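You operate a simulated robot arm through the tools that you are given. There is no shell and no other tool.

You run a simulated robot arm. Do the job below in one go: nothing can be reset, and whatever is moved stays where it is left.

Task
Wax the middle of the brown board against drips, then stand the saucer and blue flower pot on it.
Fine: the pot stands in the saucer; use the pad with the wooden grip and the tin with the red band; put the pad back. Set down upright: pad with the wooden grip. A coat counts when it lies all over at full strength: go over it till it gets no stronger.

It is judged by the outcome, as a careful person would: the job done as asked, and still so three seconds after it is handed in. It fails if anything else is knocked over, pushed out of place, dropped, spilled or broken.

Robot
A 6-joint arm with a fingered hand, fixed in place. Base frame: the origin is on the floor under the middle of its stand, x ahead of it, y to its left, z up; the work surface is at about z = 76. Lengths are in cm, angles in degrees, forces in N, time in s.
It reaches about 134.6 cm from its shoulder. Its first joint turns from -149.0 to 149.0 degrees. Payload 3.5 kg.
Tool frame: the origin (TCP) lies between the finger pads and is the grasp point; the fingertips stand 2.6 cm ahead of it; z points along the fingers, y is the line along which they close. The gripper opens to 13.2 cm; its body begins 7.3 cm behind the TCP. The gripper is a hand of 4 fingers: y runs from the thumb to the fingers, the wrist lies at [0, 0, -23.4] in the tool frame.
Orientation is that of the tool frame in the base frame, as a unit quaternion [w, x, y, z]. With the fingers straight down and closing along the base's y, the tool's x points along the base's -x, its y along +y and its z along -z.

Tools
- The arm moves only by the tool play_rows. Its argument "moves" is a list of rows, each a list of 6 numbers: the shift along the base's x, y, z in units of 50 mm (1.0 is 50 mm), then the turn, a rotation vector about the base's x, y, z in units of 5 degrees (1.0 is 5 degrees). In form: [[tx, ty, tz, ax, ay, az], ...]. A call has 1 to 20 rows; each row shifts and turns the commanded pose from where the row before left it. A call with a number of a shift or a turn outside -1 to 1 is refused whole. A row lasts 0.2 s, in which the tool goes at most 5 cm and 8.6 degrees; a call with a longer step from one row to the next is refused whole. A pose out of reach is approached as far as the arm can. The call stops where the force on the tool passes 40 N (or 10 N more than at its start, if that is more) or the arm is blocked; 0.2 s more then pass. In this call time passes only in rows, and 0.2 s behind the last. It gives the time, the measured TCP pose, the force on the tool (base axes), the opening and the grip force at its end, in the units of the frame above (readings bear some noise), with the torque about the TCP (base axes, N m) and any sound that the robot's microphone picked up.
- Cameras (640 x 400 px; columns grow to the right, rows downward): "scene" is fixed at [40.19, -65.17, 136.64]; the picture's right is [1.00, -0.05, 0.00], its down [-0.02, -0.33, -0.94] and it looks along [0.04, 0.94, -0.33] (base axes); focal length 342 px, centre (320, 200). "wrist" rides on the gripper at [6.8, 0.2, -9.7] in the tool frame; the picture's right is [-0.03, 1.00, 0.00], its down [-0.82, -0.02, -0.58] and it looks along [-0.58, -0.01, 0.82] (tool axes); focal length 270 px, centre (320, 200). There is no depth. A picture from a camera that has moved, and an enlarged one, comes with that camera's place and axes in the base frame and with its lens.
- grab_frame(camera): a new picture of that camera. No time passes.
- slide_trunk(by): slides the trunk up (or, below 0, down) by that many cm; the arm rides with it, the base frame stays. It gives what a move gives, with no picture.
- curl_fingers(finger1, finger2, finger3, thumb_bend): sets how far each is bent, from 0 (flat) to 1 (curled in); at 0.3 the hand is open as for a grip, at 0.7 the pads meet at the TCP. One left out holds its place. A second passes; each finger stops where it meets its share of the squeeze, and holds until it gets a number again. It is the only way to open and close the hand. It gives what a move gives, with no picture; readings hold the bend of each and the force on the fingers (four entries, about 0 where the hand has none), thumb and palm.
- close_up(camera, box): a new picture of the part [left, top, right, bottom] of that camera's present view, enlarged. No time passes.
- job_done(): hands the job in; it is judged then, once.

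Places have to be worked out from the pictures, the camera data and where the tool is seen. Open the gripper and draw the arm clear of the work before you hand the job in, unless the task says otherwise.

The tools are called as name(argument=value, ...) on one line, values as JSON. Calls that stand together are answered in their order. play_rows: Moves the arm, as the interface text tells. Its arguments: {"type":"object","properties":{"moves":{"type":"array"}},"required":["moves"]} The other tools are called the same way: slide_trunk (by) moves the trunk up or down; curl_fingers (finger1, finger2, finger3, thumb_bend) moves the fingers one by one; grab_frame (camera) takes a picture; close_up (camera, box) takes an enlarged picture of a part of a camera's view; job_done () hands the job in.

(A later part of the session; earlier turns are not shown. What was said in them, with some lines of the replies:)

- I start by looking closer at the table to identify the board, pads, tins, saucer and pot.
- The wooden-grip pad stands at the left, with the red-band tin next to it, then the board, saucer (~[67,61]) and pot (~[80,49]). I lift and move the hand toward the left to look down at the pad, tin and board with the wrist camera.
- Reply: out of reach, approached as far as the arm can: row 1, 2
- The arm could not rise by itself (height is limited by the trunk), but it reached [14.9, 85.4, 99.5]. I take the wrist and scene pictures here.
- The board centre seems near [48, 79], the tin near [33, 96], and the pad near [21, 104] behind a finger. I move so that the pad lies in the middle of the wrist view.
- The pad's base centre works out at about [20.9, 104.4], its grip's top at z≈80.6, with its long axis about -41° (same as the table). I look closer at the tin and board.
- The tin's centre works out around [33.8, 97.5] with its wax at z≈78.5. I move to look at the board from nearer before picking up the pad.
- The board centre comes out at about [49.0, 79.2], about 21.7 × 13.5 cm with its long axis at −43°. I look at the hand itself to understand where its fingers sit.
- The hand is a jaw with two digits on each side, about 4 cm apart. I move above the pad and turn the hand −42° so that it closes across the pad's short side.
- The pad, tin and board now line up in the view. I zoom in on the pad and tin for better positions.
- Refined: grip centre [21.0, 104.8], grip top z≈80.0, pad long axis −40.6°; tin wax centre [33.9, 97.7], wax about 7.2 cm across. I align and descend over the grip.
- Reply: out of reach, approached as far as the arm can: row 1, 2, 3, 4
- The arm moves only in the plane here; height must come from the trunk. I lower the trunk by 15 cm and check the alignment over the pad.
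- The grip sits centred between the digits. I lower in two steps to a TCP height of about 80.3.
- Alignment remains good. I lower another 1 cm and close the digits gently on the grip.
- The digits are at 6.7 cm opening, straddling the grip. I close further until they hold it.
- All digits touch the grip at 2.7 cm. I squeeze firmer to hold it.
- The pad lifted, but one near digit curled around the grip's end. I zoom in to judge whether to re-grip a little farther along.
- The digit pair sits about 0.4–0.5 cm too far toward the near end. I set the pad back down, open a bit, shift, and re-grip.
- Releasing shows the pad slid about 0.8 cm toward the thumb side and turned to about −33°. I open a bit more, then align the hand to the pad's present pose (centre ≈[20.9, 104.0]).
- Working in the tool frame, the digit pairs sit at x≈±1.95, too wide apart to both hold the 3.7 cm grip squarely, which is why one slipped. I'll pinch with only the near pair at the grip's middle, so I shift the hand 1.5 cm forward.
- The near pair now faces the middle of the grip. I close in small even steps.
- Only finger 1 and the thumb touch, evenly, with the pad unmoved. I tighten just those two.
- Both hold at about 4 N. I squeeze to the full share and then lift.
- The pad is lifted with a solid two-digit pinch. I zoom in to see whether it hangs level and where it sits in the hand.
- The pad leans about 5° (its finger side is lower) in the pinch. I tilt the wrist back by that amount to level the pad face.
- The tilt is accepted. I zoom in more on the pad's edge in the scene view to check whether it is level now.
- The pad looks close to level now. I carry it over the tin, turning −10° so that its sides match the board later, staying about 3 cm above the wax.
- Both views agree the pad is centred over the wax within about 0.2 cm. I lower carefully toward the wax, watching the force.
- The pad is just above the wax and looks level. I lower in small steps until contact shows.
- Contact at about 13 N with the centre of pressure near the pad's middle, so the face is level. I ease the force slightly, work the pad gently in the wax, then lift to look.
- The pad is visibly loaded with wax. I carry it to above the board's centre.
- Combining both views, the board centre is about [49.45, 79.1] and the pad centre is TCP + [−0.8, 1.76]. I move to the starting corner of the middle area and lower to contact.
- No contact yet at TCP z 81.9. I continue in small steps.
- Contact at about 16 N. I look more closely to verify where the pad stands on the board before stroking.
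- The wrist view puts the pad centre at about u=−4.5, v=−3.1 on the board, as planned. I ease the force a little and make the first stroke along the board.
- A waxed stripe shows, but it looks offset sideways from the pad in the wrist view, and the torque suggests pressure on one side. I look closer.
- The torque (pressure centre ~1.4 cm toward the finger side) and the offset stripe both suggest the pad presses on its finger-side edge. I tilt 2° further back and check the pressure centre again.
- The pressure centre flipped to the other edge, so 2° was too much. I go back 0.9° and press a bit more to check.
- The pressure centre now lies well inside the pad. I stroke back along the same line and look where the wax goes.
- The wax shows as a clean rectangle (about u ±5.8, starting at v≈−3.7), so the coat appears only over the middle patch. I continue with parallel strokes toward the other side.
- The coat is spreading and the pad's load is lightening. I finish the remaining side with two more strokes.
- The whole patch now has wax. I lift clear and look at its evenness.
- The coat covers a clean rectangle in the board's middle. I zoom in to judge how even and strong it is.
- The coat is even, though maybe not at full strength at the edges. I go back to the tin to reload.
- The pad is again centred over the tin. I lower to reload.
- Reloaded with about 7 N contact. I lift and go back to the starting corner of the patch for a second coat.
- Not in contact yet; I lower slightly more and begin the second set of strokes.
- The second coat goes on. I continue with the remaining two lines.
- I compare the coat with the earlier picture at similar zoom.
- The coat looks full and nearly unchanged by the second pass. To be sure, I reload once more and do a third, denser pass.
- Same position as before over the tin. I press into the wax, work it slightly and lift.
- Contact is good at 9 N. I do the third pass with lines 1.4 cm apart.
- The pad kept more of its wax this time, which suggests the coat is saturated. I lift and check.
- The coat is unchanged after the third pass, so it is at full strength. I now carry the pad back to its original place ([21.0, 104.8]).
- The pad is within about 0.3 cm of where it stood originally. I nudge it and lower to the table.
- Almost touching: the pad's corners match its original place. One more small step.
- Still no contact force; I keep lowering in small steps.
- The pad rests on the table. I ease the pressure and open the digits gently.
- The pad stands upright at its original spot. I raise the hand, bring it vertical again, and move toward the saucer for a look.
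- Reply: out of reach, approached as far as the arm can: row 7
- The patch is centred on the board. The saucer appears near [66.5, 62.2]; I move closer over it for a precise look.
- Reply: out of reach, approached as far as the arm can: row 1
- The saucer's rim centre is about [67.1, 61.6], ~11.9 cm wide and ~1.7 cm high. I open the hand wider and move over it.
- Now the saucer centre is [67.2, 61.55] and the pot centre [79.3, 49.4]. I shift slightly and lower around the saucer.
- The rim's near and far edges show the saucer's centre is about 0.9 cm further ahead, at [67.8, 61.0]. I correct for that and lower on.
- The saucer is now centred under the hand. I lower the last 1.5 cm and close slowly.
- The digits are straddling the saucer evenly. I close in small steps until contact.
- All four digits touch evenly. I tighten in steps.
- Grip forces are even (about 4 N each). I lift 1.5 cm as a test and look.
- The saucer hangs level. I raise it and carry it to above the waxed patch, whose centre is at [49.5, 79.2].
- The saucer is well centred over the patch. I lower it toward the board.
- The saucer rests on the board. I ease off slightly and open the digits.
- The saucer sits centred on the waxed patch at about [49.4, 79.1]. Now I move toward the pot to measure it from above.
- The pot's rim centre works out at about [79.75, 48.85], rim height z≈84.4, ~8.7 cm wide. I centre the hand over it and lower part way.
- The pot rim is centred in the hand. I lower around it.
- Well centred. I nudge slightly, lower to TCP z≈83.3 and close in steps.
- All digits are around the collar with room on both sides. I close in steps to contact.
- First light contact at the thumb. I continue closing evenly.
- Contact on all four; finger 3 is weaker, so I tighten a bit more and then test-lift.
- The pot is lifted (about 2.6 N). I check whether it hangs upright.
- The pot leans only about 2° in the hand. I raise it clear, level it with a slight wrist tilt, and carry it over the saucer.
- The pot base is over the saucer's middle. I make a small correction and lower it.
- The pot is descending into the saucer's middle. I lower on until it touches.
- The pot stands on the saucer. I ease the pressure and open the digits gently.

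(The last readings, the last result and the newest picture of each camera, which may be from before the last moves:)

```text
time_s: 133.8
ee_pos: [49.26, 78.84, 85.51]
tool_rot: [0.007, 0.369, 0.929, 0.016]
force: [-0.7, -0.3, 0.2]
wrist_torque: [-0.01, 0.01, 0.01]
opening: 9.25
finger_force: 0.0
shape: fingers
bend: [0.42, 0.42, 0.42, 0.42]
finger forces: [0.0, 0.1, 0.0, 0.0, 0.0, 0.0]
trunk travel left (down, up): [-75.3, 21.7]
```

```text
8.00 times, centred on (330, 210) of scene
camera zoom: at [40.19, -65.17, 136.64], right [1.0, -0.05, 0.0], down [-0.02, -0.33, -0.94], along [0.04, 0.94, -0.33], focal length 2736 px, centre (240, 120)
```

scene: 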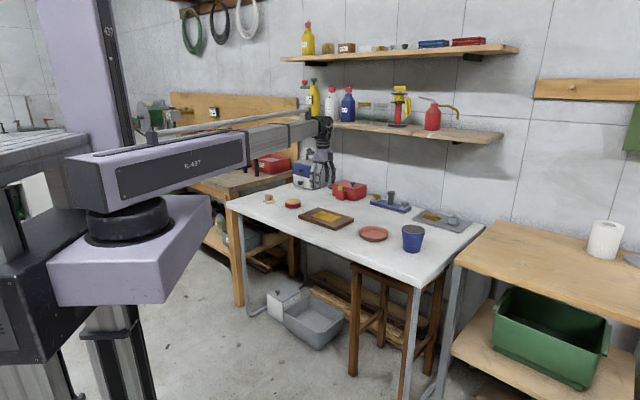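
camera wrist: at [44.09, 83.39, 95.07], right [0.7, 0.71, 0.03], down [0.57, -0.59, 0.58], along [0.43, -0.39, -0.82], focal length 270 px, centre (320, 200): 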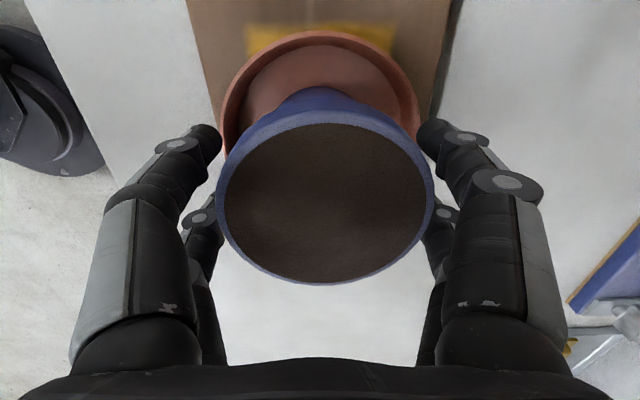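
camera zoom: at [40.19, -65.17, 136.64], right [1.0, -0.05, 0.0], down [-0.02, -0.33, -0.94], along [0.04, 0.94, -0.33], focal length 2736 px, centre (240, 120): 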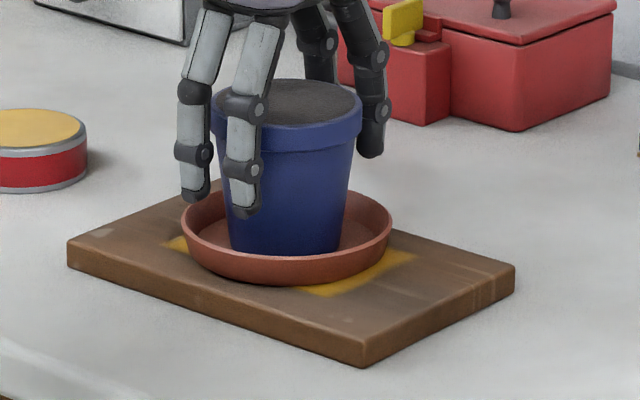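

The pot stands upright in the saucer. I open further and raise the hand clear.

curl_fingers(finger1=0.32, finger2=0.32, finger3=0.32, thumb_bend=0.32)

slide_trunk(by=12)

grab_frame(camera="wrist")

grab_frame(camera="scene")

close_up(camera="scene", box=[300, 185, 360, 235])

```text
time_s: 134.8
ee_pos: [49.16, 78.75, 85.44]
tool_rot: [0.007, 0.369, 0.929, 0.016]
force: [-0.3, -0.2, -0.3]
wrist_torque: [0.0, -0.01, -0.05]
opening: 12.59
finger_force: 0.0
shape: fingers
bend: [0.32, 0.32, 0.32, 0.32]
finger forces: [0.0, 0.1, 0.1, 0.1, 0.0, 0.0]
trunk travel left (down, up): [-75.3, 21.7]
```

```text
time_s: 136.3
ee_pos: [49.23, 78.76, 97.43]
tool_rot: [0.007, 0.369, 0.929, 0.016]
force: [-0.1, 1.0, -0.2]
wrist_torque: [-0.03, -0.01, -0.05]
opening: 12.58
finger_force: 0.0
shape: fingers
bend: [0.32, 0.32, 0.32, 0.32]
finger forces: [0.0, 0.0, 0.0, 0.0, 0.0, 0.1]
trunk travel left (down, up): [-87.3, 9.7]
```

```text
taken
camera wrist: at [44.1, 83.4, 107.06], right [0.7, 0.71, 0.03], down [0.57, -0.59, 0.58], along [0.43, -0.39, -0.82], focal length 270 px, centre (320, 200)
```

wrist: 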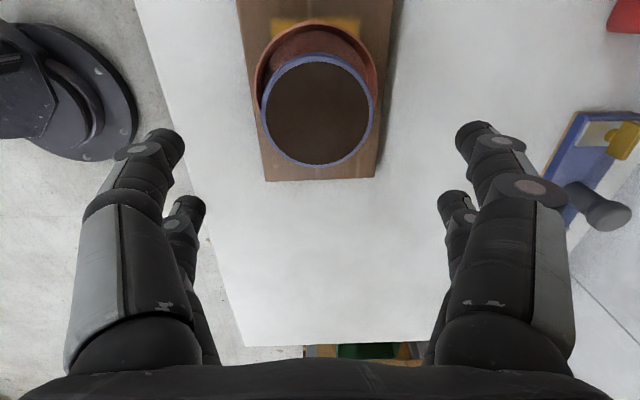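

```text
taken
```

scene: 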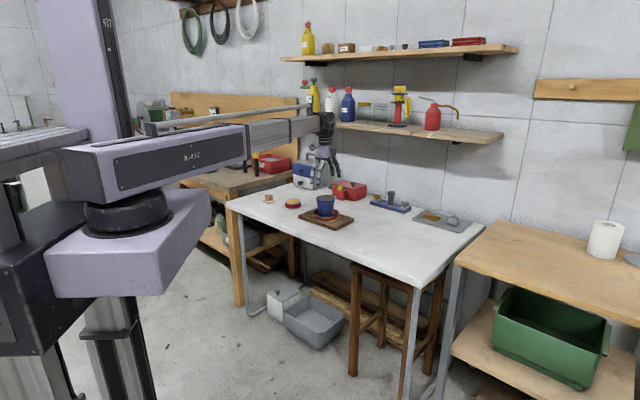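

```text
8.00 times, centred on (330, 210) of scene
camera zoom: at [40.19, -65.17, 136.64], right [1.0, -0.05, 0.0], down [-0.02, -0.33, -0.94], along [0.04, 0.94, -0.33], focal length 2736 px, centre (240, 120)
```

zoom: 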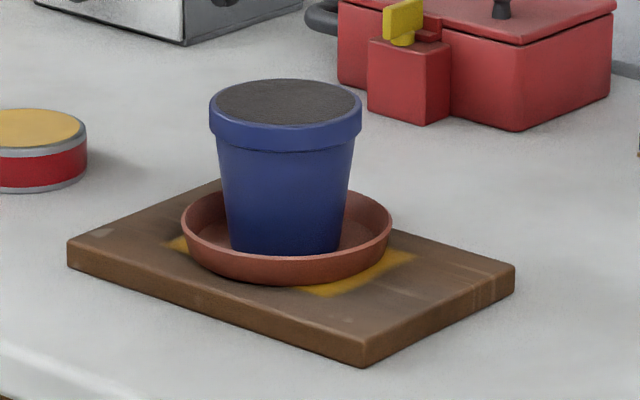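

Pot, saucer and board all stand well. I draw the arm back clear of the work and take a last look at the pad and the whole table.

play_rows(moves=[[0, -0.78, 0, -0.29, 0.275, 0], [0, -0.78, 0, 0, 0, 0], [0, -0.78, 0, 0, 0, 0], [0, -0.78, 0, 0, 0, 0], [0, -0.78, 0, 0, 0, 0], [0, -0.78, 0, 0, 0, 0], [0, -0.78, 0, 0, 0, 0], [0, -0.78, 0, 0, 0, 0]])

close_up(camera="scene", box=[240, 170, 360, 245])

grab_frame(camera="scene")

```text
time_s: 138.1
ee_pos: [49.13, 47.46, 97.48]
tool_rot: [0.001, 0.369, 0.929, 0.0]
force: [0.0, 0.9, 0.0]
wrist_torque: [-0.01, 0.03, 0.02]
opening: 12.62
finger_force: 0.0
shape: fingers
bend: [0.32, 0.32, 0.32, 0.32]
finger forces: [0.0, 0.0, 0.1, 0.0, 0.1, 0.0]
trunk travel left (down, up): [-87.3, 9.7]
```

```text
5.33 times, centred on (300, 208) of scene
camera zoom: at [40.19, -65.17, 136.64], right [1.0, -0.05, 0.0], down [-0.02, -0.33, -0.94], along [0.04, 0.94, -0.33], focal length 1824 px, centre (427, 160)
```

zoom: 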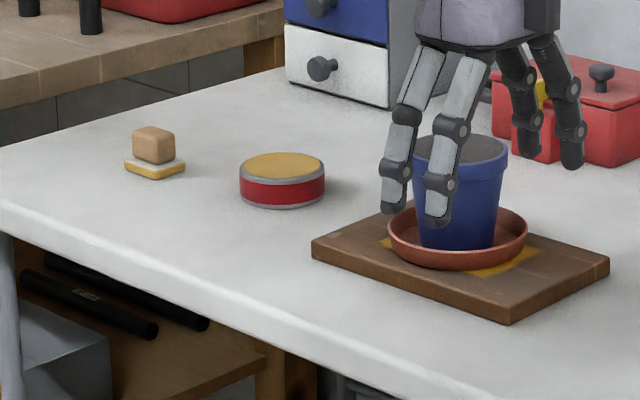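

```text
taken
```

scene: 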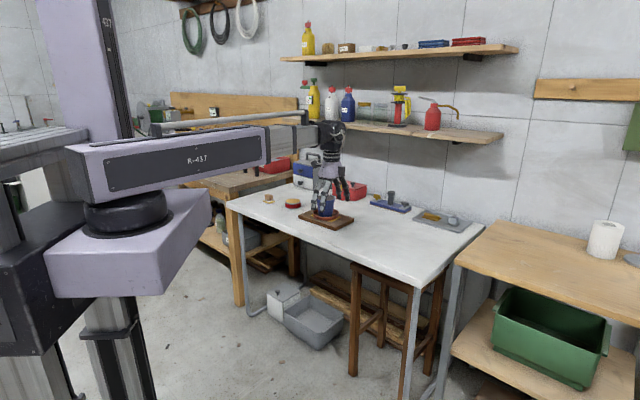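

The hand is about 30 cm away from the pot and open; the pad stands upright at its old place, the tin is unmoved, and the pot stands in the saucer on the waxed board. I hand the job in.

job_done()

```text
The job is handed in.
```

The middle of the board is waxed, and the saucer and blue flower pot are standing on it. The job is handed in; I have no verdict back yet.

- **Wax:** I used the wooden-grip pad and the red-band tin. I went over the patch three times, reloading the pad before the second and third passes. The third pass made no visible difference, so I took the coat to be at full strength. It is a rectangle of roughly 12 × 8 cm, centred on the board.
- **Saucer and pot:** The saucer sits centred on the patch, and the pot stands upright inside it.
- **Pad:** It is back at its original spot, upright, to within a few millimetres. Its base still has some wax on it.
- **Everything else:** The last pictures show nothing knocked over, and the tin and board where they were. The hand is open and drawn back about 30 cm from the pot.

On the first pick-up the pad slipped in the fingers, slid about 0.8 cm and turned about 7°. I set it down again and re-gripped it before waxing.
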